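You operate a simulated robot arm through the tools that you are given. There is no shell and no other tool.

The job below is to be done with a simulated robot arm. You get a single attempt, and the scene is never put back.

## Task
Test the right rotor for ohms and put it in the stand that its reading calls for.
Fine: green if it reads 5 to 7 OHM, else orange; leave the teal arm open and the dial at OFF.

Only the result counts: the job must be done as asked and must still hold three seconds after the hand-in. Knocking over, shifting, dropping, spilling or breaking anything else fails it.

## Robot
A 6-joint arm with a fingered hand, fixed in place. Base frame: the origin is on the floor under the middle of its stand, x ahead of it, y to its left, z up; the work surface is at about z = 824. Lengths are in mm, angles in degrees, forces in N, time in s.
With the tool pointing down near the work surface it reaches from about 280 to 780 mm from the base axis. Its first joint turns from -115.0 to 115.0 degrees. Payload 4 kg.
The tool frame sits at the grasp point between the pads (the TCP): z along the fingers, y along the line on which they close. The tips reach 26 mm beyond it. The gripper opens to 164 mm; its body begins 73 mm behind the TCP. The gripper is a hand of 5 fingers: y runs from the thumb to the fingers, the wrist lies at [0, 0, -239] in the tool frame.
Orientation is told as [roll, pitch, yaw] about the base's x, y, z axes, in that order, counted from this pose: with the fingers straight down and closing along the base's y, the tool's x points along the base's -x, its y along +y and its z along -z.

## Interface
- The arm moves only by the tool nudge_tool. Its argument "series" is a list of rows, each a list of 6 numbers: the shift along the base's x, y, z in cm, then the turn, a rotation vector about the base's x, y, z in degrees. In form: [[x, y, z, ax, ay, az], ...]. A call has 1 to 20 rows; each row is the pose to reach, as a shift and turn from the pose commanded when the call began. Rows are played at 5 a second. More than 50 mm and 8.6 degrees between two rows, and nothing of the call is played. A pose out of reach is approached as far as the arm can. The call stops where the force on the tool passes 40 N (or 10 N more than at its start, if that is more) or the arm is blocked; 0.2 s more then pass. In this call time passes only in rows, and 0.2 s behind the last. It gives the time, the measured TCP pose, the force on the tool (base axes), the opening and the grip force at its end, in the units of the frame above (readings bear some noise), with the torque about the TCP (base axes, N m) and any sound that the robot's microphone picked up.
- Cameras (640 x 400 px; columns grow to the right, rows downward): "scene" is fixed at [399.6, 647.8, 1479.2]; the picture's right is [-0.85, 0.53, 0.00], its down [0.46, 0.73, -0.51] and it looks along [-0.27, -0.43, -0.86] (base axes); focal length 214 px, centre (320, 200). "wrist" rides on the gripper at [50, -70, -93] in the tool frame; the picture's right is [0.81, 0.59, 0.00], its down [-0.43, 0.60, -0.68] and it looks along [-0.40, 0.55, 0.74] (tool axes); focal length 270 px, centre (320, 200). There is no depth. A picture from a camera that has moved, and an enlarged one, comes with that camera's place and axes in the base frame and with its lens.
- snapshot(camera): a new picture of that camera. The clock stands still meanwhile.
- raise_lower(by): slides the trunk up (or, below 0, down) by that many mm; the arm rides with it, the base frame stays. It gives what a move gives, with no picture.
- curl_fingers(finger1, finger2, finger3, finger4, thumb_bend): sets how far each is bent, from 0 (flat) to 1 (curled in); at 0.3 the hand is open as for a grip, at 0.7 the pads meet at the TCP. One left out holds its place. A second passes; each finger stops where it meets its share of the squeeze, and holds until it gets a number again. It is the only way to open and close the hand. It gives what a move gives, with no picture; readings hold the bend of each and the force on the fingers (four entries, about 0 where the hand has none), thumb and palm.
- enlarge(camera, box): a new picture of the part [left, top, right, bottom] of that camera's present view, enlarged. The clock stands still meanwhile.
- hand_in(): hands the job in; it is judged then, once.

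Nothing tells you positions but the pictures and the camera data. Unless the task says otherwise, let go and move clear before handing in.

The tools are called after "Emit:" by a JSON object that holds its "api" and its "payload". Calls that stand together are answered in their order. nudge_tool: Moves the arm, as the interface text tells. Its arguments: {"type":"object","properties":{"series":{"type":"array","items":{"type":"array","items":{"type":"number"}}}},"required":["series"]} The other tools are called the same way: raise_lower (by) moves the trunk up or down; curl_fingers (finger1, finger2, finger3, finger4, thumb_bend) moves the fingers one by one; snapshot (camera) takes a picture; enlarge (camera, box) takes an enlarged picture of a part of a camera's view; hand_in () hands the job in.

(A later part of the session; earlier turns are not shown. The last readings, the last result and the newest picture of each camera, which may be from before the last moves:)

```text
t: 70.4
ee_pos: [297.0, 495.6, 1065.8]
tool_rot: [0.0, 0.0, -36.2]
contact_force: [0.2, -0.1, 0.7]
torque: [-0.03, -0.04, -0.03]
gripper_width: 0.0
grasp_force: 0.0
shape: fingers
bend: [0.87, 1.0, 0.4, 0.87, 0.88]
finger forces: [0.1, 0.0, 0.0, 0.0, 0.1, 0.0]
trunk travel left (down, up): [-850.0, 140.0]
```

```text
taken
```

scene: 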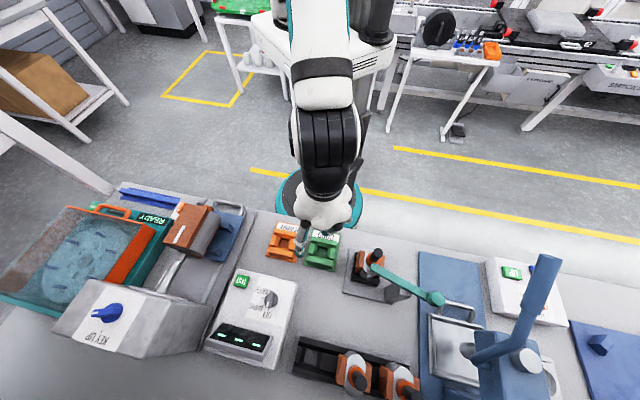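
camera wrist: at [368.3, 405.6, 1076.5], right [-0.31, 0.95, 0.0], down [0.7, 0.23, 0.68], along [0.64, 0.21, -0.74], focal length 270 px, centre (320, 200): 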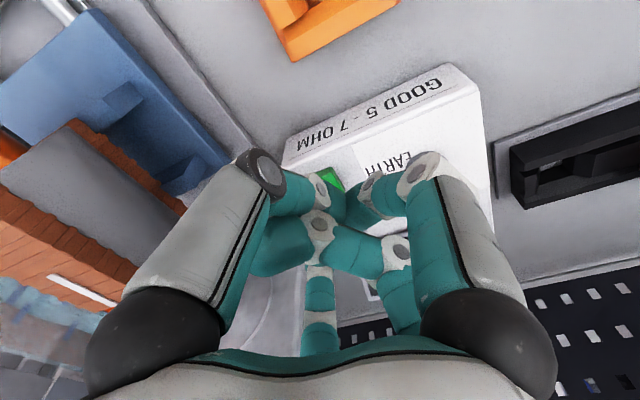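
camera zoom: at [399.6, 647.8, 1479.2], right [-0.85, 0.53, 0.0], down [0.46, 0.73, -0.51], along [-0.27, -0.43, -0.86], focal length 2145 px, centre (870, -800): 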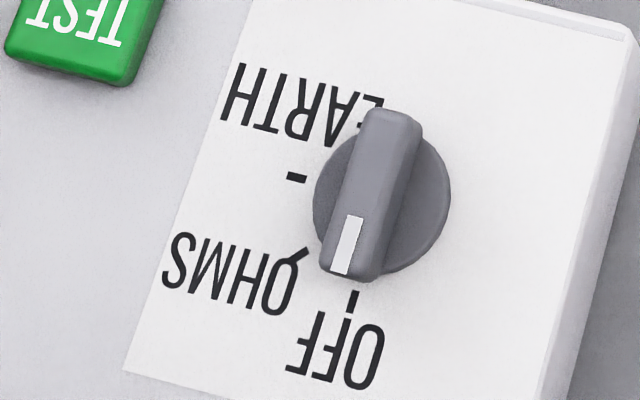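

The dial is back at OFF. Next is opening the teal arm: I'll re-form the hand with finger 2 as the pointer, away from everything.

Emit:
{"api": "curl_fingers", "payload": {"finger1": 0.4, "finger2": 0.4, "finger3": 0.4, "finger4": 0.4, "thumb_bend": 0.4}}

Emit:
{"api": "curl_fingers", "payload": {"finger3": 1.0}}

Emit:
{"api": "curl_fingers", "payload": {"finger1": 1.0, "finger4": 1.0, "thumb_bend": 1.0}}

Emit:
{"api": "nudge_tool", "payload": {"series": [[-1.5, 4, 1, 0, 0, 0], [-3, 8, 1.5, 0, 0, 0], [-5, 12, 1.5, 0, 0, 0], [-7, 15.5, 1.5, 0, 0, 0], [-9, 18.4, 1.5, 0, 0, 0]]}}

Emit:
{"api": "enlarge", "payload": {"camera": "scene", "box": [320, 190, 470, 330]}}

Emit:
{"api": "snapshot", "payload": {"camera": "wrist"}}

```text
t: 71.4
ee_pos: [297.3, 496.4, 1066.2]
tool_rot: [-0.1, 0.0, -36.2]
contact_force: [-0.2, 0.2, -0.3]
torque: [-0.01, 0.02, -0.04]
gripper_width: 66.8
grasp_force: 0.1
shape: fingers
bend: [0.4, 0.4, 0.4, 0.4, 0.4]
finger forces: [0.0, 0.0, 0.0, 0.0, 0.1, 0.0]
trunk travel left (down, up): [-850.0, 140.0]
```

```text
t: 72.4
ee_pos: [298.5, 497.6, 1065.9]
tool_rot: [-0.2, 0.0, -36.1]
contact_force: [0.0, -0.3, 0.0]
torque: [-0.01, -0.01, -0.05]
gripper_width: 66.8
grasp_force: 0.2
shape: fingers
bend: [0.4, 0.4, 1.0, 0.4, 0.4]
finger forces: [0.1, 0.1, 0.0, 0.0, 0.1, 0.0]
trunk travel left (down, up): [-850.0, 140.0]
```

```text
t: 73.4
ee_pos: [297.6, 497.0, 1066.3]
tool_rot: [0.0, 0.0, -36.1]
contact_force: [0.3, -1.2, 0.5]
torque: [0.0, 0.03, 0.04]
gripper_width: 0.0
grasp_force: 0.0
shape: fingers
bend: [0.87, 0.4, 1.0, 0.87, 0.88]
finger forces: [0.0, 0.0, 0.0, 0.1, 0.0, 0.0]
trunk travel left (down, up): [-850.0, 140.0]
```

```text
t: 74.6
ee_pos: [207.8, 679.7, 1081.4]
tool_rot: [-0.2, -0.2, -36.2]
contact_force: [0.3, 0.1, -0.5]
torque: [0.01, -0.02, 0.01]
gripper_width: 0.0
grasp_force: 0.0
shape: fingers
bend: [0.87, 0.4, 1.0, 0.87, 0.88]
finger forces: [0.0, 0.1, 0.1, 0.1, 0.0, 0.1]
trunk travel left (down, up): [-850.0, 140.0]
```

```text
2.86 times, centred on (395, 260) of scene
camera zoom: at [399.6, 647.8, 1479.2], right [-0.85, 0.53, 0.0], down [0.46, 0.73, -0.51], along [-0.27, -0.43, -0.86], focal length 613 px, centre (106, 29)
```

zoom: 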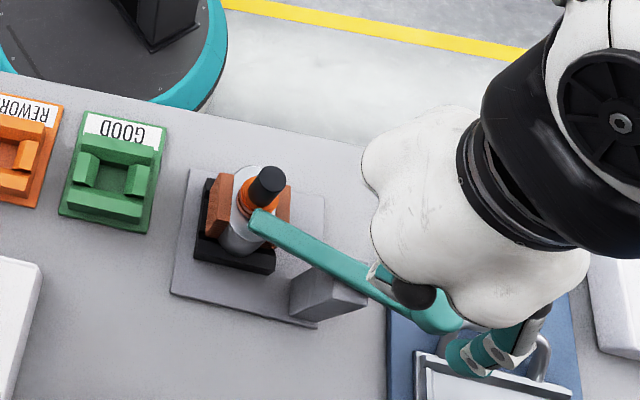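

```text
taken
camera wrist: at [125.1, 654.4, 1174.9], right [-0.31, 0.95, 0.0], down [0.7, 0.23, 0.68], along [0.64, 0.21, -0.74], focal length 270 px, centre (320, 200)
```

wrist: 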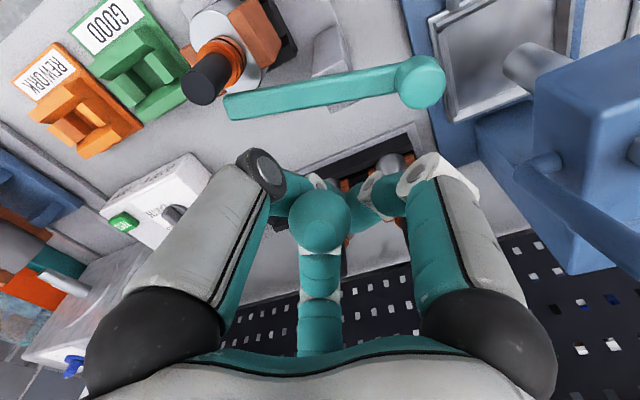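

The finger is beyond the knob with about a 14 mm gap and the lever is well clear. I'll descend to the knob's height.

Emit:
{"api": "nudge_tool", "payload": {"series": [[0, 0, -2.5, 0, 0, 0], [0, 0, -5, 0, 0, 0], [0, 0, -6.5, 0, 0, 0], [0, 0, -7.9, 0, 0, 0]]}}

Emit:
{"api": "enlarge", "payload": {"camera": "scene", "box": [340, 210, 470, 330]}}

Emit:
{"api": "snapshot", "payload": {"camera": "wrist"}}

```text
t: 75.6
ee_pos: [208.6, 679.9, 1004.5]
tool_rot: [-0.1, 0.0, -36.0]
contact_force: [0.1, 0.2, 0.0]
torque: [-0.01, -0.02, 0.0]
gripper_width: 0.1
grasp_force: 0.2
shape: fingers
bend: [0.87, 0.4, 1.0, 0.87, 0.88]
finger forces: [0.0, 0.0, 0.1, 0.0, 0.1, 0.0]
trunk travel left (down, up): [-850.0, 140.0]
```

```text
3.33 times, centred on (405, 270) of scene
camera zoom: at [399.6, 647.8, 1479.2], right [-0.85, 0.53, 0.0], down [0.46, 0.73, -0.51], along [-0.27, -0.43, -0.86], focal length 715 px, centre (37, -33)
```

zoom: 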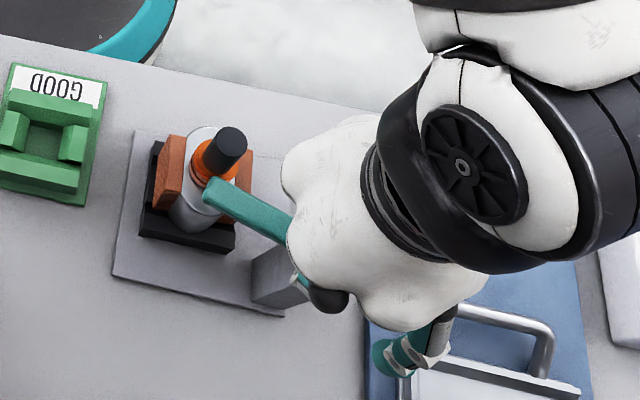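

```text
taken
camera wrist: at [126.3, 654.5, 1096.8], right [-0.31, 0.95, 0.0], down [0.7, 0.23, 0.68], along [0.64, 0.21, -0.74], focal length 270 px, centre (320, 200)
```

wrist: 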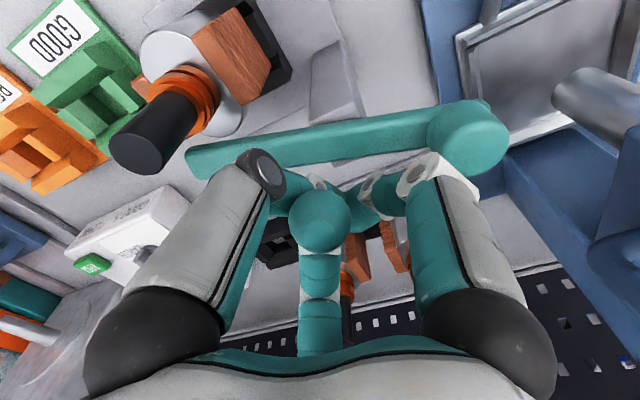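

Emit:
{"api": "nudge_tool", "payload": {"series": [[-0.8, -0.15, 0, 0, 0, 0], [-1.4, -0.3, 0, 0, 0, 0], [-1.9, -0.5, 0, 0, 0, 0], [-2.3, -0.78, 0, 0, 0, 0], [-2.8, -0.88, 0, 0, 0, 0], [-3.37, -0.99, 0, 0, 0, 0]]}}

Emit:
{"api": "enlarge", "payload": {"camera": "scene", "box": [340, 210, 470, 330]}}

Emit:
{"api": "snapshot", "payload": {"camera": "wrist"}}

```text
t: 77.0
ee_pos: [174.5, 671.5, 1004.5]
tool_rot: [-0.2, -0.1, -36.2]
contact_force: [0.1, -0.1, -0.9]
torque: [0.02, -0.02, 0.0]
gripper_width: 0.1
grasp_force: 0.6
shape: fingers
bend: [0.87, 0.4, 1.0, 0.87, 0.88]
finger forces: [0.1, 0.3, 0.0, 0.0, 0.1, 0.0]
trunk travel left (down, up): [-850.0, 140.0]
```

```text
3.33 times, centred on (405, 270) of scene
camera zoom: at [399.6, 647.8, 1479.2], right [-0.85, 0.53, 0.0], down [0.46, 0.73, -0.51], along [-0.27, -0.43, -0.86], focal length 715 px, centre (37, -33)
```

zoom: 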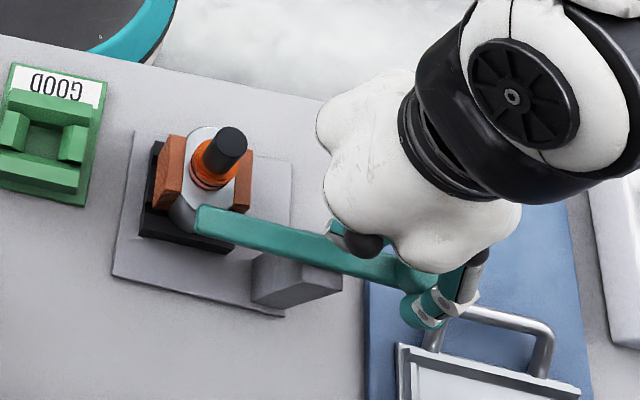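

```text
taken
camera wrist: at [92.3, 645.1, 1096.8], right [-0.31, 0.95, 0.0], down [0.7, 0.23, 0.68], along [0.64, 0.21, -0.74], focal length 270 px, centre (320, 200)
```

wrist: 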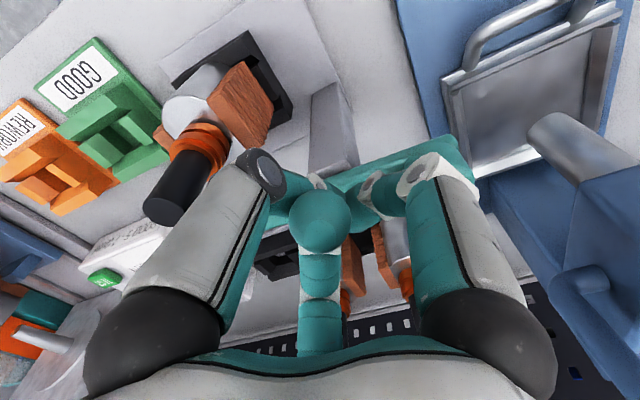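

The arm is swinging open smoothly. I'll continue to the fully open position.

Emit:
{"api": "nudge_tool", "payload": {"series": [[-0.5, -0.25, 0, 0, 0, 0], [-1.0, -0.5, 0, 0, 0, 0], [-1.5, -0.78, 0, 0, 0, 0], [-1.96, -1.06, 0, 0, 0, 0], [-2.2, -1.25, 0, 0, 0, 0]]}}

Emit:
{"api": "enlarge", "payload": {"camera": "scene", "box": [340, 210, 470, 330]}}

```text
t: 78.2
ee_pos: [152.8, 658.5, 1003.7]
tool_rot: [-0.1, 0.0, -36.0]
contact_force: [-0.5, 0.2, -0.8]
torque: [-0.01, -0.06, 0.0]
gripper_width: 0.0
grasp_force: 0.1
shape: fingers
bend: [0.87, 0.4, 1.0, 0.87, 0.88]
finger forces: [0.0, 0.0, 0.1, 0.0, 0.0, 0.0]
trunk travel left (down, up): [-850.0, 140.0]
```

```text
3.33 times, centred on (405, 270) of scene
camera zoom: at [399.6, 647.8, 1479.2], right [-0.85, 0.53, 0.0], down [0.46, 0.73, -0.51], along [-0.27, -0.43, -0.86], focal length 715 px, centre (37, -33)
```

zoom: 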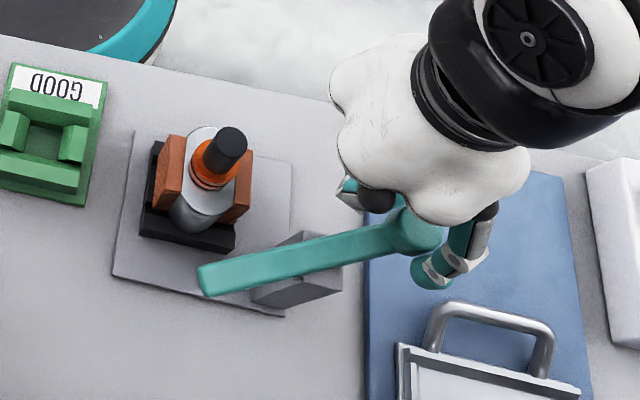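

The arm is back at its original open position. I'll lift straight up and clear, then look at the whole test station again.

Emit:
{"api": "nudge_tool", "payload": {"series": [[0.4, 0.3, 0, 0, 0, 0], [0.6, 0.4, 2, 0, 0, 0], [0.8, 0, 5, 0, 0, 0], [1, -2, 8, 0, 0, 0], [2, -5.5, 10, 0, 0, 7], [3, -9, 11, 0, 0, 14], [3, -13, 12, 0, 0, 21], [3, -17, 12, 0, 0, 28], [3, -20, 12, 0, 0, 36]]}}

Emit:
{"api": "curl_fingers", "payload": {"finger1": 0.45, "finger2": 0.45, "finger3": 0.45, "finger4": 0.45, "thumb_bend": 0.45}}

Emit:
{"api": "enlarge", "payload": {"camera": "scene", "box": [260, 200, 450, 330]}}

Emit:
{"api": "snapshot", "payload": {"camera": "wrist"}}

```text
t: 80.2
ee_pos: [183.1, 456.9, 1124.3]
tool_rot: [0.0, 0.0, 0.0]
contact_force: [-0.7, -0.5, -0.6]
torque: [-0.02, -0.02, 0.0]
gripper_width: 0.1
grasp_force: 0.1
shape: fingers
bend: [0.87, 0.4, 1.0, 0.87, 0.88]
finger forces: [0.0, 0.1, 0.0, 0.1, 0.1, 0.1]
trunk travel left (down, up): [-850.0, 140.0]
```

```text
t: 81.2
ee_pos: [182.8, 458.7, 1124.3]
tool_rot: [-0.1, 0.0, 0.0]
contact_force: [-0.1, 0.3, 0.6]
torque: [0.0, -0.02, -0.01]
gripper_width: 54.2
grasp_force: 0.1
shape: fingers
bend: [0.45, 0.45, 0.45, 0.45, 0.45]
finger forces: [0.0, 0.0, 0.0, 0.0, 0.1, 0.0]
trunk travel left (down, up): [-850.0, 140.0]
```

```text
3.08 times, centred on (355, 265) of scene
camera zoom: at [399.6, 647.8, 1479.2], right [-0.85, 0.53, 0.0], down [0.46, 0.73, -0.51], along [-0.27, -0.43, -0.86], focal length 660 px, centre (212, 0)
```

zoom: 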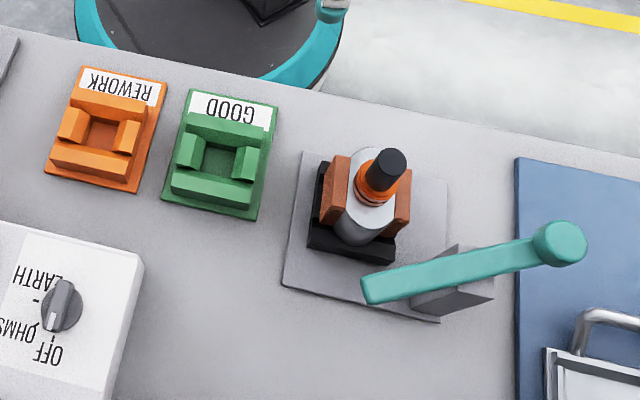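

```text
taken
camera wrist: at [131.2, 389.9, 1216.9], right [-0.81, 0.59, 0.0], down [0.43, 0.6, 0.68], along [0.4, 0.55, -0.74], focal length 270 px, centre (320, 200)
```

wrist: 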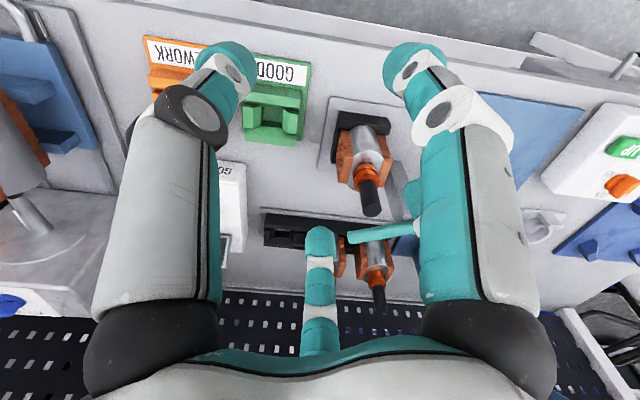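

The test station is as it was, with the arm open and the dial at OFF. Next I'll measure the rotor shaft and the green stand accurately.

Emit:
{"api": "enlarge", "payload": {"camera": "wrist", "box": [325, 130, 405, 220]}}

Emit:
{"api": "enlarge", "payload": {"camera": "wrist", "box": [235, 45, 315, 155]}}

Emit:
{"api": "enlarge", "payload": {"camera": "scene", "box": [305, 225, 345, 275]}}

Emit:
{"api": "enlarge", "payload": {"camera": "scene", "box": [345, 238, 395, 288]}}

```text
4.44 times, centred on (365, 175) of wrist
camera zoom: at [131.2, 389.9, 1216.9], right [-0.81, 0.59, 0.0], down [0.43, 0.6, 0.68], along [0.4, 0.55, -0.74], focal length 1201 px, centre (120, 311)
```

zoom: 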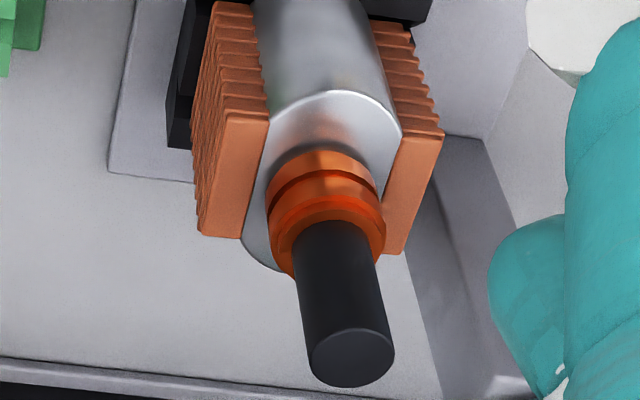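

```text
3.64 times, centred on (275, 100) of wrist
camera zoom: at [131.2, 389.9, 1216.9], right [-0.81, 0.59, 0.0], down [0.43, 0.6, 0.68], along [0.4, 0.55, -0.74], focal length 983 px, centre (484, 564)
```

zoom: 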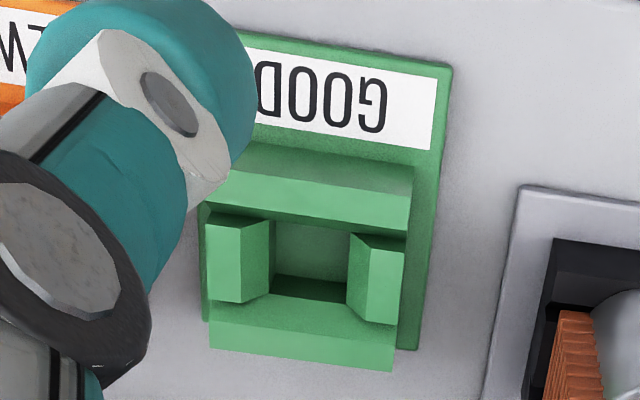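

```text
8.00 times, centred on (325, 250) of scene
camera zoom: at [399.6, 647.8, 1479.2], right [-0.85, 0.53, 0.0], down [0.46, 0.73, -0.51], along [-0.27, -0.43, -0.86], focal length 1716 px, centre (280, -200)
```

zoom: 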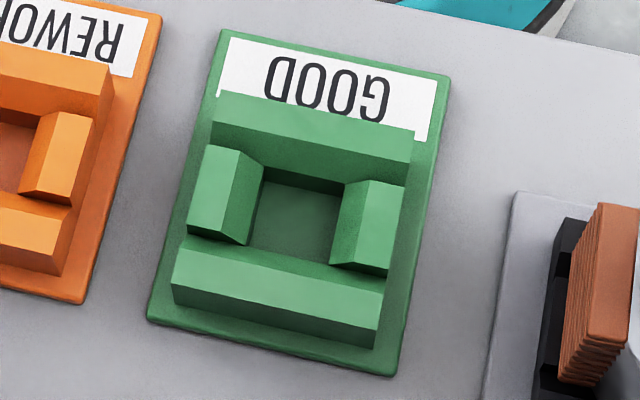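

```text
8.00 times, centred on (370, 263) of scene
camera zoom: at [399.6, 647.8, 1479.2], right [-0.85, 0.53, 0.0], down [0.46, 0.73, -0.51], along [-0.27, -0.43, -0.86], focal length 1716 px, centre (-80, -304)
```

zoom: 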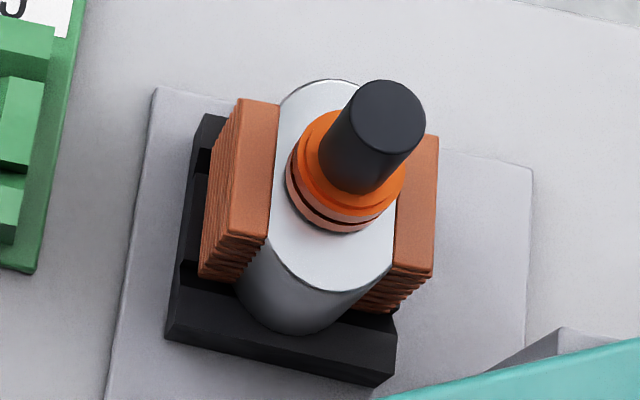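

I put the rotor's shaft at about (211.3, 598) and the green stand's centre at about (290.5, 491). I'll approach straight down this time, turned −24° so no finger faces the teal arm.

Emit:
{"api": "curl_fingers", "payload": {"finger1": 0.55, "finger2": 0.55, "finger3": 0.55, "finger4": 0.55, "thumb_bend": 0.55}}

Emit:
{"api": "nudge_tool", "payload": {"series": [[0.7, 3.4, 0, 0, 0, -6], [1.5, 6.9, -2, 0, 0, -12], [2.2, 10.4, -4, 0, 0, -18], [2.96, 13.8, -6, 0, 0, -24]]}}

Emit:
{"api": "snapshot", "payload": {"camera": "wrist"}}

Emit:
{"api": "enlarge", "payload": {"camera": "scene", "box": [320, 190, 450, 300]}}

```text
t: 82.2
ee_pos: [182.0, 458.3, 1123.8]
tool_rot: [-0.1, 0.0, -0.1]
contact_force: [0.5, -0.1, -0.5]
torque: [0.04, -0.03, 0.01]
gripper_width: 30.4
grasp_force: 0.0
shape: fingers
bend: [0.55, 0.55, 0.55, 0.55, 0.55]
finger forces: [0.0, 0.0, 0.1, 0.0, 0.1, 0.1]
trunk travel left (down, up): [-850.0, 140.0]
```

```text
t: 83.2
ee_pos: [215.0, 597.7, 1059.6]
tool_rot: [-0.1, 0.0, -24.2]
contact_force: [-0.4, 0.6, -1.0]
torque: [-0.02, 0.0, 0.02]
gripper_width: 30.3
grasp_force: 0.0
shape: fingers
bend: [0.55, 0.55, 0.55, 0.55, 0.55]
finger forces: [0.0, 0.0, 0.0, 0.0, 0.0, 0.0]
trunk travel left (down, up): [-850.0, 140.0]
```

```text
taken
camera wrist: at [140.6, 555.4, 1153.0], right [-0.5, 0.87, 0.0], down [0.64, 0.37, 0.68], along [0.59, 0.33, -0.74], focal length 270 px, centre (320, 200)
```

wrist: 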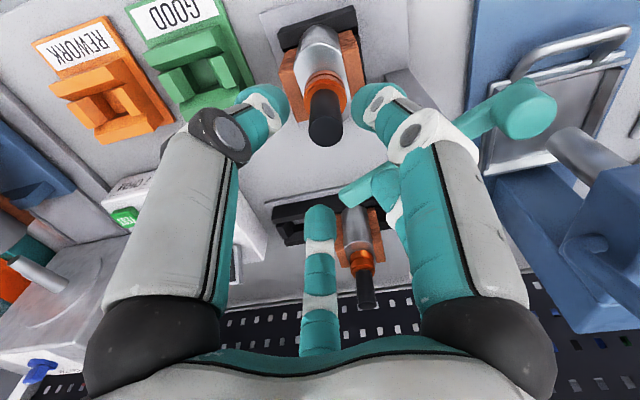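

```text
3.64 times, centred on (385, 245) of scene
camera zoom: at [399.6, 647.8, 1479.2], right [-0.85, 0.53, 0.0], down [0.46, 0.73, -0.51], along [-0.27, -0.43, -0.86], focal length 780 px, centre (84, 36)
```

zoom: 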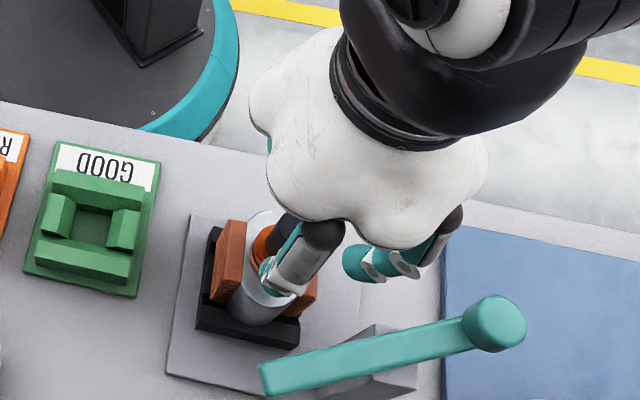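

Emit:
{"api": "nudge_tool", "payload": {"series": [[-0.2, 0.05, -0.5, 0, 0, 0], [-0.2, 0.05, -1.0, 0, 0, 0], [-0.2, 0.05, -1.0, 0, 0, 0]]}}

Emit:
{"api": "enlarge", "payload": {"camera": "wrist", "box": [240, 50, 400, 250]}}

```text
t: 84.0
ee_pos: [212.1, 598.8, 1052.1]
tool_rot: [0.0, 0.0, -24.1]
contact_force: [0.4, -0.3, 0.5]
torque: [-0.01, 0.03, 0.01]
gripper_width: 30.3
grasp_force: 0.0
shape: fingers
bend: [0.55, 0.55, 0.55, 0.55, 0.55]
finger forces: [0.0, 0.1, 0.1, 0.0, 0.0, 0.0]
trunk travel left (down, up): [-850.0, 140.0]
```

```text
2.00 times, centred on (320, 150) of wrist
camera zoom: at [136.9, 555.3, 1145.3], right [-0.5, 0.87, 0.0], down [0.64, 0.37, 0.68], along [0.59, 0.34, -0.74], focal length 541 px, centre (320, 300)
```

zoom: 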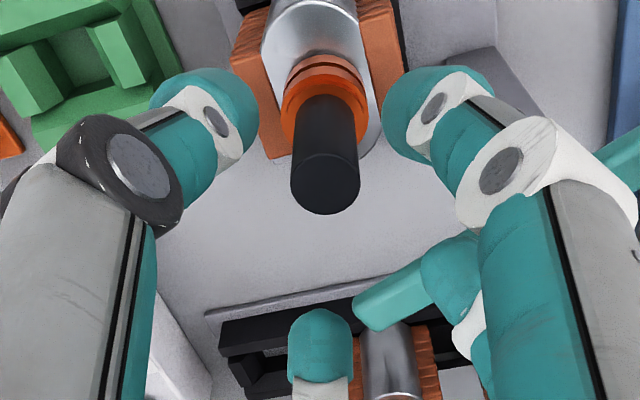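

The shaft is centred within about 2 mm. I'll lower the hand around it.

Emit:
{"api": "nudge_tool", "payload": {"series": [[-0.1, 0.06, -1.6, 0, 0, 0], [-0.1, 0.06, -3.2, 0, 0, 0], [-0.1, 0.06, -4.8, 0, 0, 0], [-0.1, 0.06, -6.2, 0, 0, 0], [-0.1, 0.06, -6.25, 0, 0, 0]]}}

Emit:
{"api": "snapshot", "payload": {"camera": "wrist"}}

Emit:
{"api": "enlarge", "payload": {"camera": "scene", "box": [335, 210, 445, 310]}}

```text
t: 85.2
ee_pos: [210.7, 596.7, 993.3]
tool_rot: [-0.2, 0.0, -24.1]
contact_force: [0.2, -1.1, 0.9]
torque: [0.01, 0.0, -0.02]
gripper_width: 30.5
grasp_force: 0.0
shape: fingers
bend: [0.55, 0.55, 0.55, 0.55, 0.55]
finger forces: [0.1, 0.1, 0.0, 0.0, 0.1, 0.1]
trunk travel left (down, up): [-850.0, 140.0]
```

```text
taken
camera wrist: at [134.8, 554.9, 1085.2], right [-0.5, 0.87, 0.0], down [0.64, 0.37, 0.68], along [0.59, 0.34, -0.74], focal length 270 px, centre (320, 200)
```

wrist: 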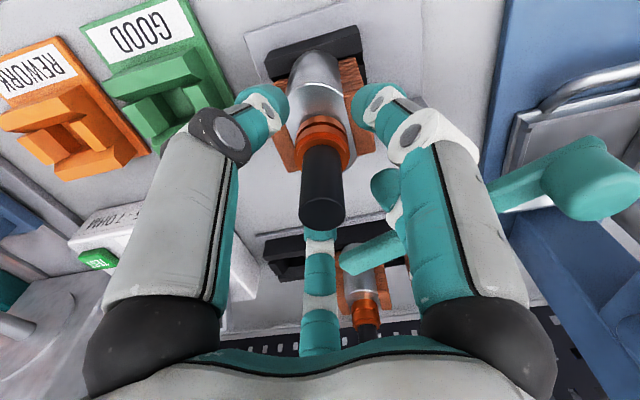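

```text
4.00 times, centred on (390, 260) of scene
camera zoom: at [399.6, 647.8, 1479.2], right [-0.85, 0.53, 0.0], down [0.46, 0.73, -0.51], along [-0.27, -0.43, -0.86], focal length 858 px, centre (40, -40)
```

zoom: 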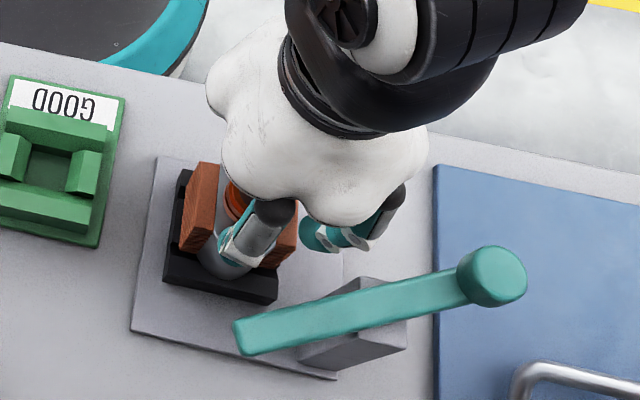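

Emit:
{"api": "curl_fingers", "payload": {"finger1": 0.72, "finger2": 0.72, "finger3": 0.72, "finger4": 0.72, "thumb_bend": 0.72}}

Emit:
{"api": "snapshot", "payload": {"camera": "wrist"}}

Emit:
{"api": "enlarge", "payload": {"camera": "scene", "box": [335, 210, 445, 310]}}

```text
t: 86.2
ee_pos: [210.4, 598.4, 991.7]
tool_rot: [-0.1, -0.1, -24.2]
contact_force: [1.0, 0.7, -0.5]
torque: [0.0, -0.01, -0.03]
gripper_width: 1.9
grasp_force: 17.0
shape: fingers
bend: [0.67, 0.65, 0.65, 0.66, 0.67]
finger forces: [5.4, 7.0, 7.7, 6.1, 6.9, 0.0]
trunk travel left (down, up): [-850.0, 140.0]
```

```text
taken
camera wrist: at [135.0, 555.2, 1085.0], right [-0.5, 0.87, 0.0], down [0.64, 0.37, 0.68], along [0.59, 0.34, -0.74], focal length 270 px, centre (320, 200)
```

wrist: 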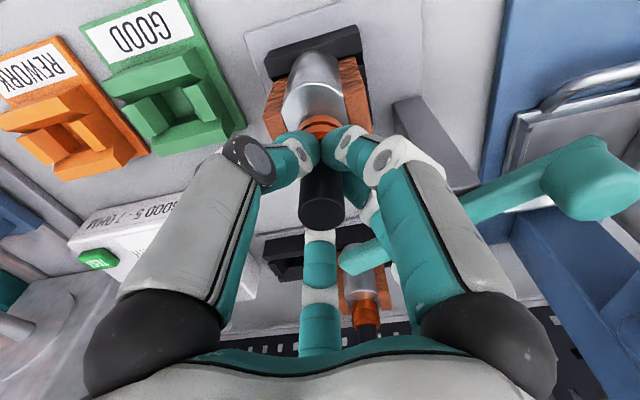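

```text
4.00 times, centred on (390, 260) of scene
camera zoom: at [399.6, 647.8, 1479.2], right [-0.85, 0.53, 0.0], down [0.46, 0.73, -0.51], along [-0.27, -0.43, -0.86], focal length 858 px, centre (40, -40)
```

zoom: 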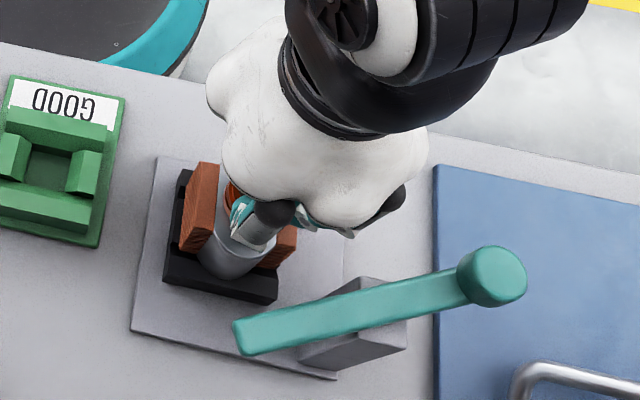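

The grip is balanced at 17 N. I'll tighten slightly while the seat still supports the rotor, then lift a little.

Emit:
{"api": "curl_fingers", "payload": {"finger1": 0.76, "finger2": 0.76, "finger3": 0.76, "finger4": 0.76, "thumb_bend": 0.76}}

Emit:
{"api": "nudge_tool", "payload": {"series": [[0, 0, 0.4, 0, 0, 0], [0, 0, 0.8, 0, 0, 0], [0, 0, 1.2, 0, 0, 0], [0, 0, 1.5, 0, 0, 0], [0, 0, 1.5, 0, 0, 0]]}}

Emit:
{"api": "snapshot", "payload": {"camera": "wrist"}}

Emit:
{"api": "enlarge", "payload": {"camera": "scene", "box": [335, 210, 445, 310]}}

```text
t: 87.2
ee_pos: [210.2, 597.5, 992.7]
tool_rot: [-0.1, 0.0, -24.1]
contact_force: [-2.3, -1.9, 0.3]
torque: [0.0, -0.01, -0.01]
gripper_width: 1.2
grasp_force: 21.8
shape: fingers
bend: [0.67, 0.65, 0.65, 0.66, 0.68]
finger forces: [7.1, 8.1, 9.1, 7.3, 11.4, 0.1]
trunk travel left (down, up): [-850.0, 140.0]
```

```text
t: 88.4
ee_pos: [209.9, 598.3, 1006.3]
tool_rot: [-0.2, 0.0, -24.1]
contact_force: [0.3, -0.1, -13.5]
torque: [-0.03, -0.03, 0.0]
gripper_width: 1.4
grasp_force: 19.4
shape: fingers
bend: [0.67, 0.65, 0.65, 0.66, 0.68]
finger forces: [6.3, 7.9, 8.7, 6.7, 9.8, 0.0]
trunk travel left (down, up): [-850.0, 140.0]
```

```text
taken
camera wrist: at [134.4, 556.3, 1099.6], right [-0.5, 0.87, 0.0], down [0.64, 0.37, 0.68], along [0.59, 0.34, -0.74], focal length 270 px, centre (320, 200)
```

wrist: 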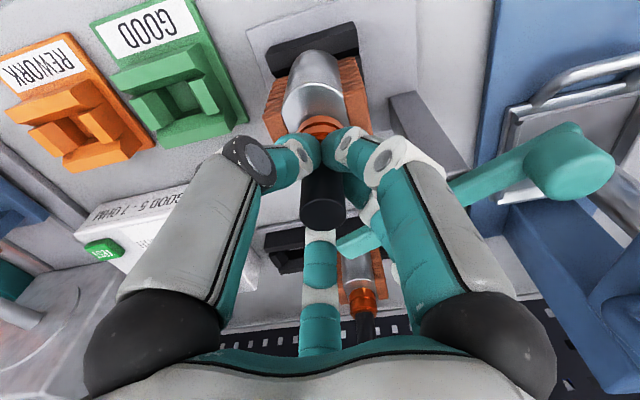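

```text
4.00 times, centred on (390, 260) of scene
camera zoom: at [399.6, 647.8, 1479.2], right [-0.85, 0.53, 0.0], down [0.46, 0.73, -0.51], along [-0.27, -0.43, -0.86], focal length 858 px, centre (40, -40)
```

zoom: 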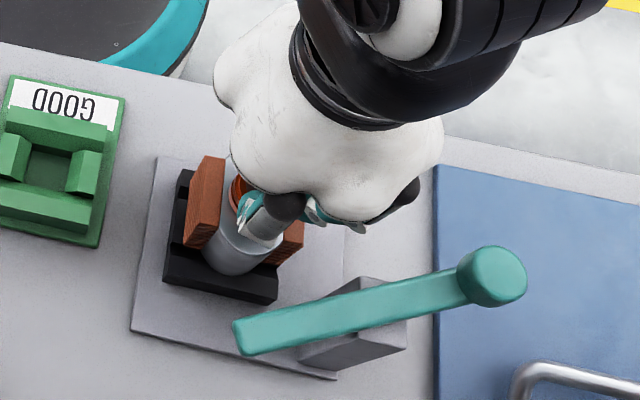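

The rotor lifts cleanly with no shift in the grip. I'll raise it clear and carry it slowly over to the green stand.

Emit:
{"api": "nudge_tool", "payload": {"series": [[0, 0, 1.0, 0, 0, 0], [0, 0, 2.5, 0, 0, 0], [0, 0, 4.2, 0, 0, 0], [0, 0, 5.9, 0, 0, 0], [0, 0, 7.2, 0, 0, 0], [0.3, -0.4, 8, 0, 0, 0], [1.0, -1.4, 8, 0, 0, 0], [2.0, -2.7, 8, 0, 0, 0], [3.1, -4.2, 8, 0, 0, -0.5], [4.2, -5.7, 8, 0, 0, -1], [5.3, -7.2, 8, 0, 0, -1.5], [6.3, -8.6, 8, 0, 0, -2], [7.2, -9.8, 8, 0, 0, -2.5], [7.7, -10.5, 8, 0, 0, -2.5], [7.85, -10.7, 8, 0, 0, -2.5], [7.85, -10.7, 8, 0, 0, -2.5]]}}

Emit:
{"api": "snapshot", "payload": {"camera": "wrist"}}

Emit:
{"api": "enlarge", "payload": {"camera": "scene", "box": [290, 205, 370, 285]}}

```text
t: 91.8
ee_pos: [290.4, 491.2, 1085.0]
tool_rot: [0.0, -0.1, -26.6]
contact_force: [0.1, 0.0, -13.4]
torque: [-0.02, 0.01, -0.01]
gripper_width: 1.1
grasp_force: 19.0
shape: fingers
bend: [0.67, 0.65, 0.65, 0.66, 0.68]
finger forces: [6.0, 7.8, 8.6, 6.5, 9.9, 0.0]
trunk travel left (down, up): [-850.0, 140.0]
```

```text
taken
camera wrist: at [212.4, 452.7, 1179.1], right [-0.46, 0.89, 0.0], down [0.65, 0.34, 0.68], along [0.6, 0.31, -0.74], focal length 270 px, centre (320, 200)
```

wrist: 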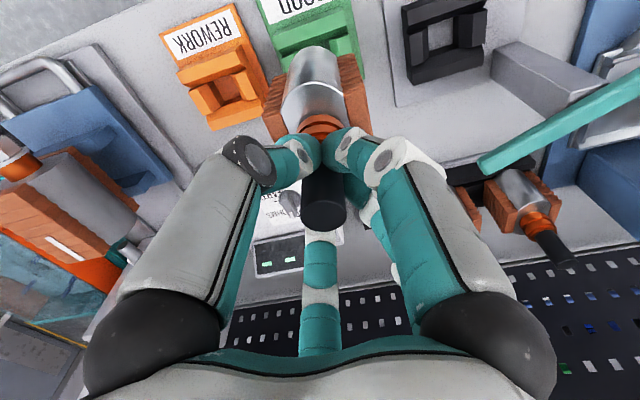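

```text
5.00 times, centred on (330, 245) of scene
camera zoom: at [399.6, 647.8, 1479.2], right [-0.85, 0.53, 0.0], down [0.46, 0.73, -0.51], along [-0.27, -0.43, -0.86], focal length 1072 px, centre (270, -25)
```

zoom: 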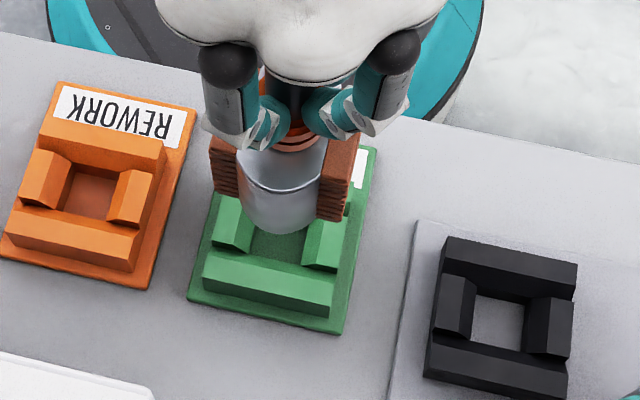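

The rotor hangs vertically over the green stand. I'll lower it partway and check the alignment.

Emit:
{"api": "nudge_tool", "payload": {"series": [[-0.03, 0, -1, 0, 0, 0], [-0.06, 0, -2.2, 0, 0, 0], [-0.1, 0, -3.4, 0, 0, 0], [-0.1, 0, -4.6, 0, 0, 0], [-0.1, 0, -5.5, 0, 0, 0], [-0.1, 0, -5.5, 0, 0, 0]]}}

Emit:
{"api": "enlarge", "payload": {"camera": "scene", "box": [295, 210, 365, 280]}}

Emit:
{"api": "enlarge", "payload": {"camera": "wrist", "box": [240, 0, 400, 140]}}

```text
t: 93.2
ee_pos: [287.9, 491.1, 1030.9]
tool_rot: [-0.2, -0.1, -26.6]
contact_force: [0.0, 0.0, -14.6]
torque: [0.0, 0.0, -0.01]
gripper_width: 0.9
grasp_force: 18.9
shape: fingers
bend: [0.67, 0.65, 0.65, 0.66, 0.68]
finger forces: [5.9, 7.8, 8.5, 6.6, 9.9, 0.0]
trunk travel left (down, up): [-850.0, 140.0]
```

```text
5.71 times, centred on (330, 245) of scene
camera zoom: at [399.6, 647.8, 1479.2], right [-0.85, 0.53, 0.0], down [0.46, 0.73, -0.51], along [-0.27, -0.43, -0.86], focal length 1226 px, centre (263, -57)
```

zoom: 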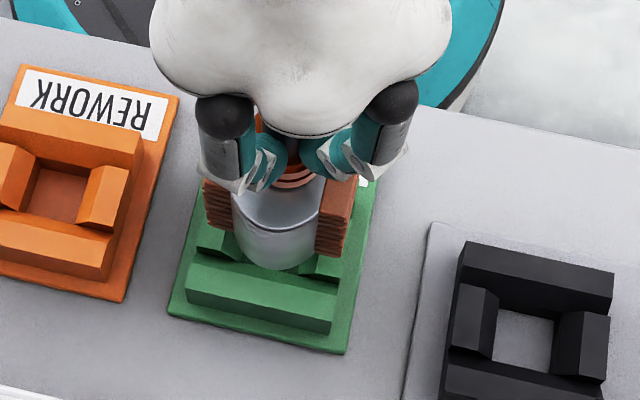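

```text
2.86 times, centred on (320, 70) of wrist
camera zoom: at [210.5, 452.3, 1124.2], right [-0.46, 0.89, 0.0], down [0.65, 0.34, 0.68], along [0.6, 0.31, -0.74], focal length 772 px, centre (320, 571)
```

zoom: 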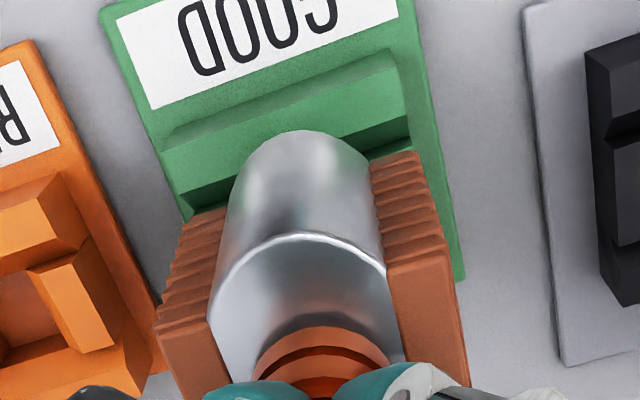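

The rotor is over the stand to within about 3 mm, inside the chamfer's range. I'll make a small correction and keep lowering slowly.

Emit:
{"api": "nudge_tool", "payload": {"series": [[0.15, -0.05, -0.4, 0, 0, 0], [0.15, -0.05, -0.9, 0, 0, 0], [0.15, -0.05, -1.4, 0, 0, 0], [0.15, -0.05, -1.9, 0, 0, 0], [0.15, -0.05, -2.2, 0, 0, 0], [0.15, -0.05, -2.2, 0, 0, 0]]}}

Emit:
{"api": "enlarge", "payload": {"camera": "scene", "box": [295, 210, 365, 280]}}

Emit:
{"api": "enlarge", "payload": {"camera": "wrist", "box": [240, 0, 400, 140]}}

```text
t: 94.6
ee_pos: [290.2, 490.0, 1009.6]
tool_rot: [-0.1, 0.0, -26.6]
contact_force: [-0.1, 0.1, -14.6]
torque: [0.03, -0.06, 0.02]
gripper_width: 0.7
grasp_force: 19.3
shape: fingers
bend: [0.67, 0.65, 0.65, 0.66, 0.68]
finger forces: [5.9, 7.9, 8.7, 6.5, 9.7, 0.0]
trunk travel left (down, up): [-850.0, 140.0]
```

```text
5.71 times, centred on (330, 245) of scene
camera zoom: at [399.6, 647.8, 1479.2], right [-0.85, 0.53, 0.0], down [0.46, 0.73, -0.51], along [-0.27, -0.43, -0.86], focal length 1226 px, centre (263, -57)
```

zoom: 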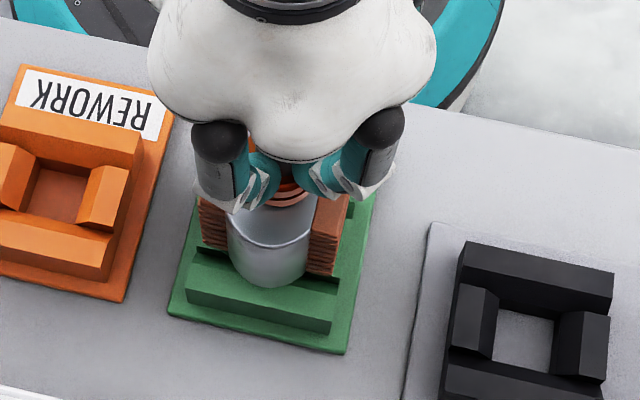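

```text
2.86 times, centred on (320, 70) of wrist
camera zoom: at [212.5, 451.0, 1102.3], right [-0.46, 0.89, 0.0], down [0.65, 0.34, 0.68], along [0.6, 0.31, -0.74], focal length 772 px, centre (320, 571)
```

zoom: 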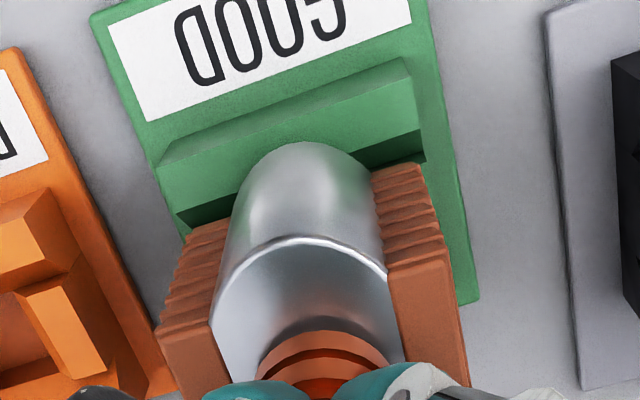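

Emit:
{"api": "nudge_tool", "payload": {"series": [[0, 0, -0.3, 0, 0, 0], [0, 0, -0.6, 0, 0, 0], [0, 0, -0.9, 0, 0, 0], [0, 0, -1.1, 0, 0, 0], [0, 0, -1.1, 0, 0, 0]]}}

Emit:
{"api": "enlarge", "payload": {"camera": "wrist", "box": [240, 0, 400, 140]}}

Emit:
{"api": "enlarge", "payload": {"camera": "scene", "box": [295, 210, 365, 280]}}

```text
t: 95.8
ee_pos: [288.5, 489.3, 997.6]
tool_rot: [-0.1, 0.1, -26.6]
contact_force: [0.0, 0.1, -13.0]
torque: [0.02, -0.01, 0.02]
gripper_width: 1.1
grasp_force: 18.9
shape: fingers
bend: [0.67, 0.65, 0.65, 0.66, 0.68]
finger forces: [5.8, 7.9, 8.8, 6.3, 9.8, 0.0]
trunk travel left (down, up): [-850.0, 140.0]
```

```text
2.86 times, centred on (320, 70) of wrist
camera zoom: at [212.4, 451.2, 1091.7], right [-0.46, 0.89, 0.0], down [0.65, 0.34, 0.68], along [0.6, 0.31, -0.74], focal length 772 px, centre (320, 571)
```

zoom: 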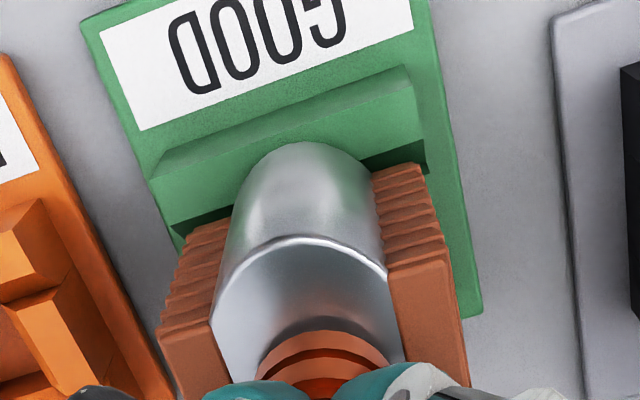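

```text
5.71 times, centred on (330, 245) of scene
camera zoom: at [399.6, 647.8, 1479.2], right [-0.85, 0.53, 0.0], down [0.46, 0.73, -0.51], along [-0.27, -0.43, -0.86], focal length 1226 px, centre (263, -57)
```

zoom: 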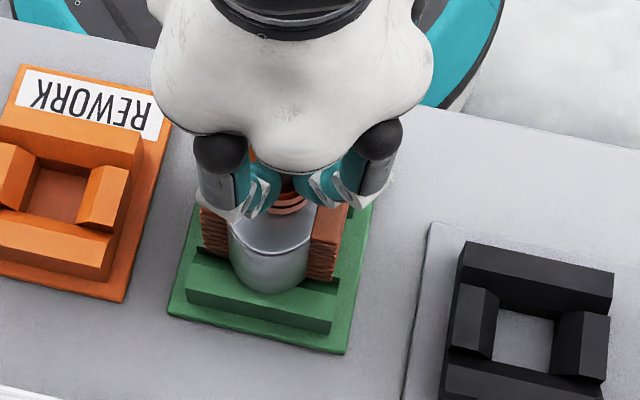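

Emit:
{"api": "nudge_tool", "payload": {"series": [[0, 0, -0.2, 0, 0, 0], [0, 0, -0.4, 0, 0, 0], [0, 0, -0.55, 0, 0, 0], [0, 0, -0.55, 0, 0, 0]]}}

```text
t: 96.8
ee_pos: [289.6, 491.1, 991.7]
tool_rot: [-0.1, 0.0, -26.6]
contact_force: [0.2, -0.2, -10.1]
torque: [-0.02, -0.03, 0.0]
gripper_width: 1.0
grasp_force: 20.1
shape: fingers
bend: [0.67, 0.65, 0.65, 0.66, 0.68]
finger forces: [6.0, 7.8, 8.7, 6.5, 10.4, 0.0]
trunk travel left (down, up): [-850.0, 140.0]
```

Contact is starting at the expected seated height. I'll lower a touch more so the stand takes the weight.

Emit:
{"api": "nudge_tool", "payload": {"series": [[0, 0, -0.1, 0, 0, 0], [0, 0, -0.2, 0, 0, 0], [0, 0, -0.2, 0, 0, 0]]}}

Emit:
{"api": "enlarge", "payload": {"camera": "wrist", "box": [240, 0, 400, 140]}}

Emit:
{"api": "enlarge", "payload": {"camera": "scene", "box": [295, 210, 365, 280]}}

```text
t: 97.6
ee_pos: [289.2, 489.4, 991.9]
tool_rot: [0.0, 0.0, -26.6]
contact_force: [-1.8, -3.6, 2.0]
torque: [-0.06, -0.03, -0.01]
gripper_width: 0.7
grasp_force: 22.7
shape: fingers
bend: [0.67, 0.65, 0.65, 0.66, 0.67]
finger forces: [7.3, 7.8, 9.2, 7.8, 12.9, 0.0]
trunk travel left (down, up): [-850.0, 140.0]
```

```text
2.86 times, centred on (320, 70) of wrist
camera zoom: at [211.9, 450.6, 1085.2], right [-0.46, 0.89, 0.0], down [0.65, 0.34, 0.68], along [0.6, 0.31, -0.74], focal length 772 px, centre (320, 571)
```

zoom: 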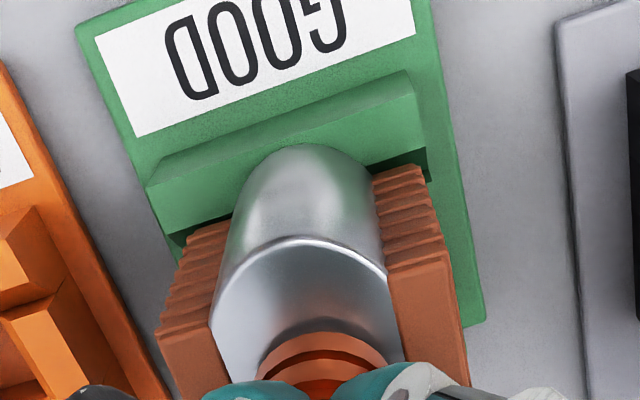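

```text
5.71 times, centred on (330, 245) of scene
camera zoom: at [399.6, 647.8, 1479.2], right [-0.85, 0.53, 0.0], down [0.46, 0.73, -0.51], along [-0.27, -0.43, -0.86], focal length 1226 px, centre (263, -57)
```

zoom: 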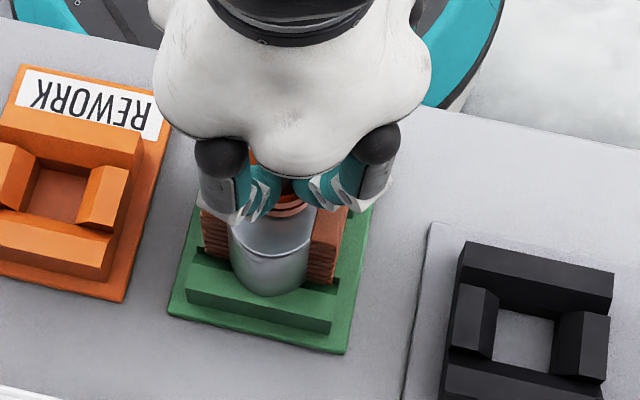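

The stand now carries the full weight at the seated height. I'll release the rotor.

Emit:
{"api": "curl_fingers", "payload": {"finger1": 0.55, "finger2": 0.55, "finger3": 0.55, "finger4": 0.55, "thumb_bend": 0.55}}

Emit:
{"api": "snapshot", "payload": {"camera": "wrist"}}

Emit:
{"api": "enlarge", "payload": {"camera": "scene", "box": [295, 210, 365, 280]}}

```text
t: 98.6
ee_pos: [289.4, 489.1, 991.2]
tool_rot: [-0.1, 0.0, -26.6]
contact_force: [-1.1, 1.2, 0.2]
torque: [-0.02, -0.01, 0.02]
gripper_width: 29.5
grasp_force: 0.0
shape: fingers
bend: [0.55, 0.55, 0.55, 0.55, 0.55]
finger forces: [0.1, 0.1, 0.0, 0.1, 0.1, 0.0]
trunk travel left (down, up): [-850.0, 140.0]
```

```text
taken
camera wrist: at [211.9, 450.9, 1084.5], right [-0.46, 0.89, 0.0], down [0.65, 0.34, 0.68], along [0.6, 0.31, -0.74], focal length 270 px, centre (320, 200)
```

wrist: 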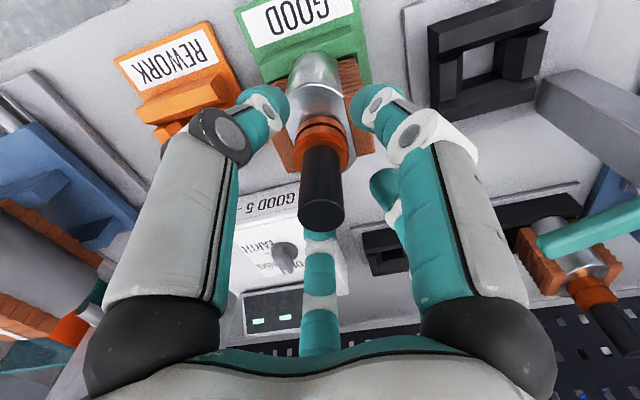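

```text
5.71 times, centred on (330, 245) of scene
camera zoom: at [399.6, 647.8, 1479.2], right [-0.85, 0.53, 0.0], down [0.46, 0.73, -0.51], along [-0.27, -0.43, -0.86], focal length 1226 px, centre (263, -57)
```

zoom: 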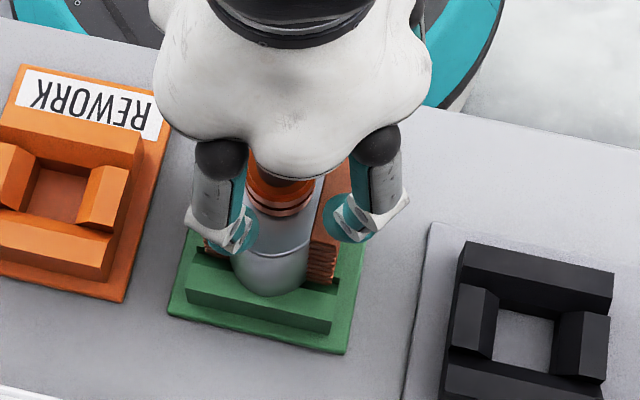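

The rotor stands free in the green stand. I'll lift straight up off the shaft, back away, and inspect everything.

Emit:
{"api": "nudge_tool", "payload": {"series": [[0, 0, 1.5, 0, 0, 0], [0, 0, 3.5, 0, 0, 0], [0, 0, 6, 0, 0, 0], [0, 0, 9, 0, 0, 0], [-2, -3, 11, 0, 0, 5], [-4, -6, 13, 0, 0, 11], [-6, -9, 15, 0, 0, 17], [-8, -11, 16, 0, 0, 22], [-10, -12, 16, 0, 0, 26]]}}

Emit:
{"api": "snapshot", "payload": {"camera": "scene"}}

Emit:
{"api": "enlarge", "payload": {"camera": "scene", "box": [260, 200, 450, 330]}}

Emit:
{"api": "enlarge", "payload": {"camera": "scene", "box": [300, 220, 350, 270]}}

Emit:
{"api": "snapshot", "payload": {"camera": "wrist"}}

```text
t: 100.6
ee_pos: [187.9, 368.8, 1150.0]
tool_rot: [-0.1, -0.2, -0.5]
contact_force: [0.5, -0.1, -0.6]
torque: [-0.02, 0.03, 0.01]
gripper_width: 29.7
grasp_force: 0.0
shape: fingers
bend: [0.55, 0.55, 0.55, 0.55, 0.55]
finger forces: [0.0, 0.0, 0.0, 0.0, 0.1, 0.1]
trunk travel left (down, up): [-850.0, 140.0]
```

```text
taken
```

scene: 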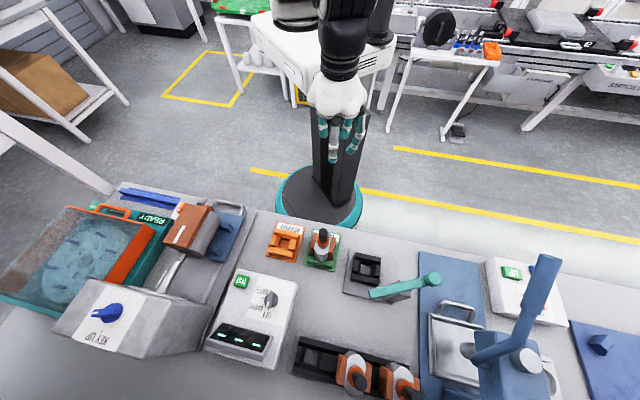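

```text
3.08 times, centred on (355, 265) of scene
camera zoom: at [399.6, 647.8, 1479.2], right [-0.85, 0.53, 0.0], down [0.46, 0.73, -0.51], along [-0.27, -0.43, -0.86], focal length 660 px, centre (212, 0)
```

zoom: 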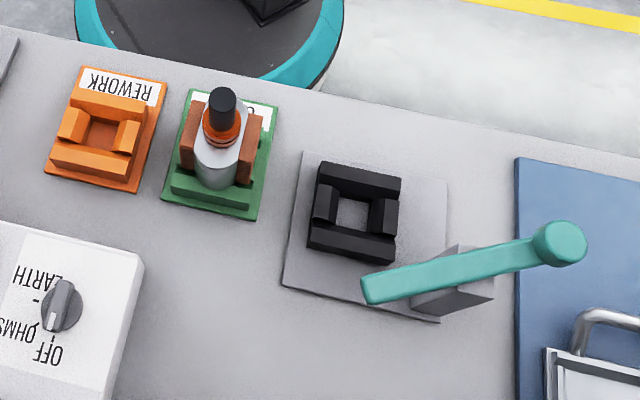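

```text
8.00 times, centred on (325, 245) of scene
camera zoom: at [399.6, 647.8, 1479.2], right [-0.85, 0.53, 0.0], down [0.46, 0.73, -0.51], along [-0.27, -0.43, -0.86], focal length 1716 px, centre (280, -160)
```

zoom: 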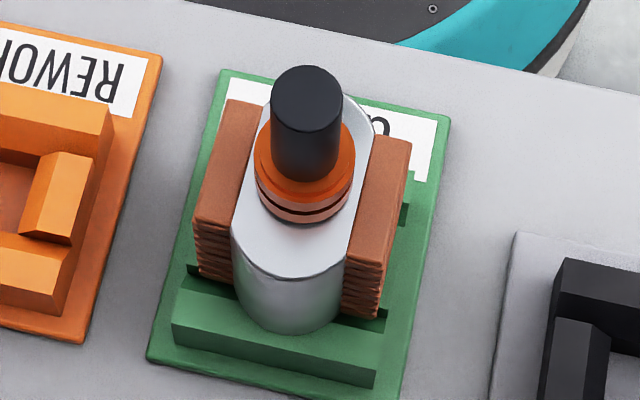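

```text
taken
camera wrist: at [135.8, 300.2, 1243.6], right [-0.8, 0.6, 0.0], down [0.44, 0.59, 0.68], along [0.4, 0.54, -0.74], focal length 270 px, centre (320, 200)
```

wrist: 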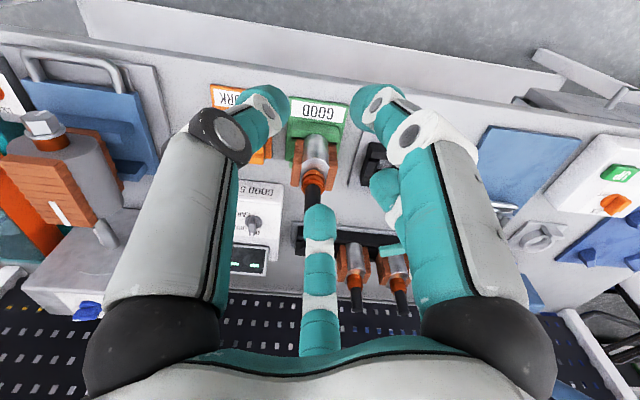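

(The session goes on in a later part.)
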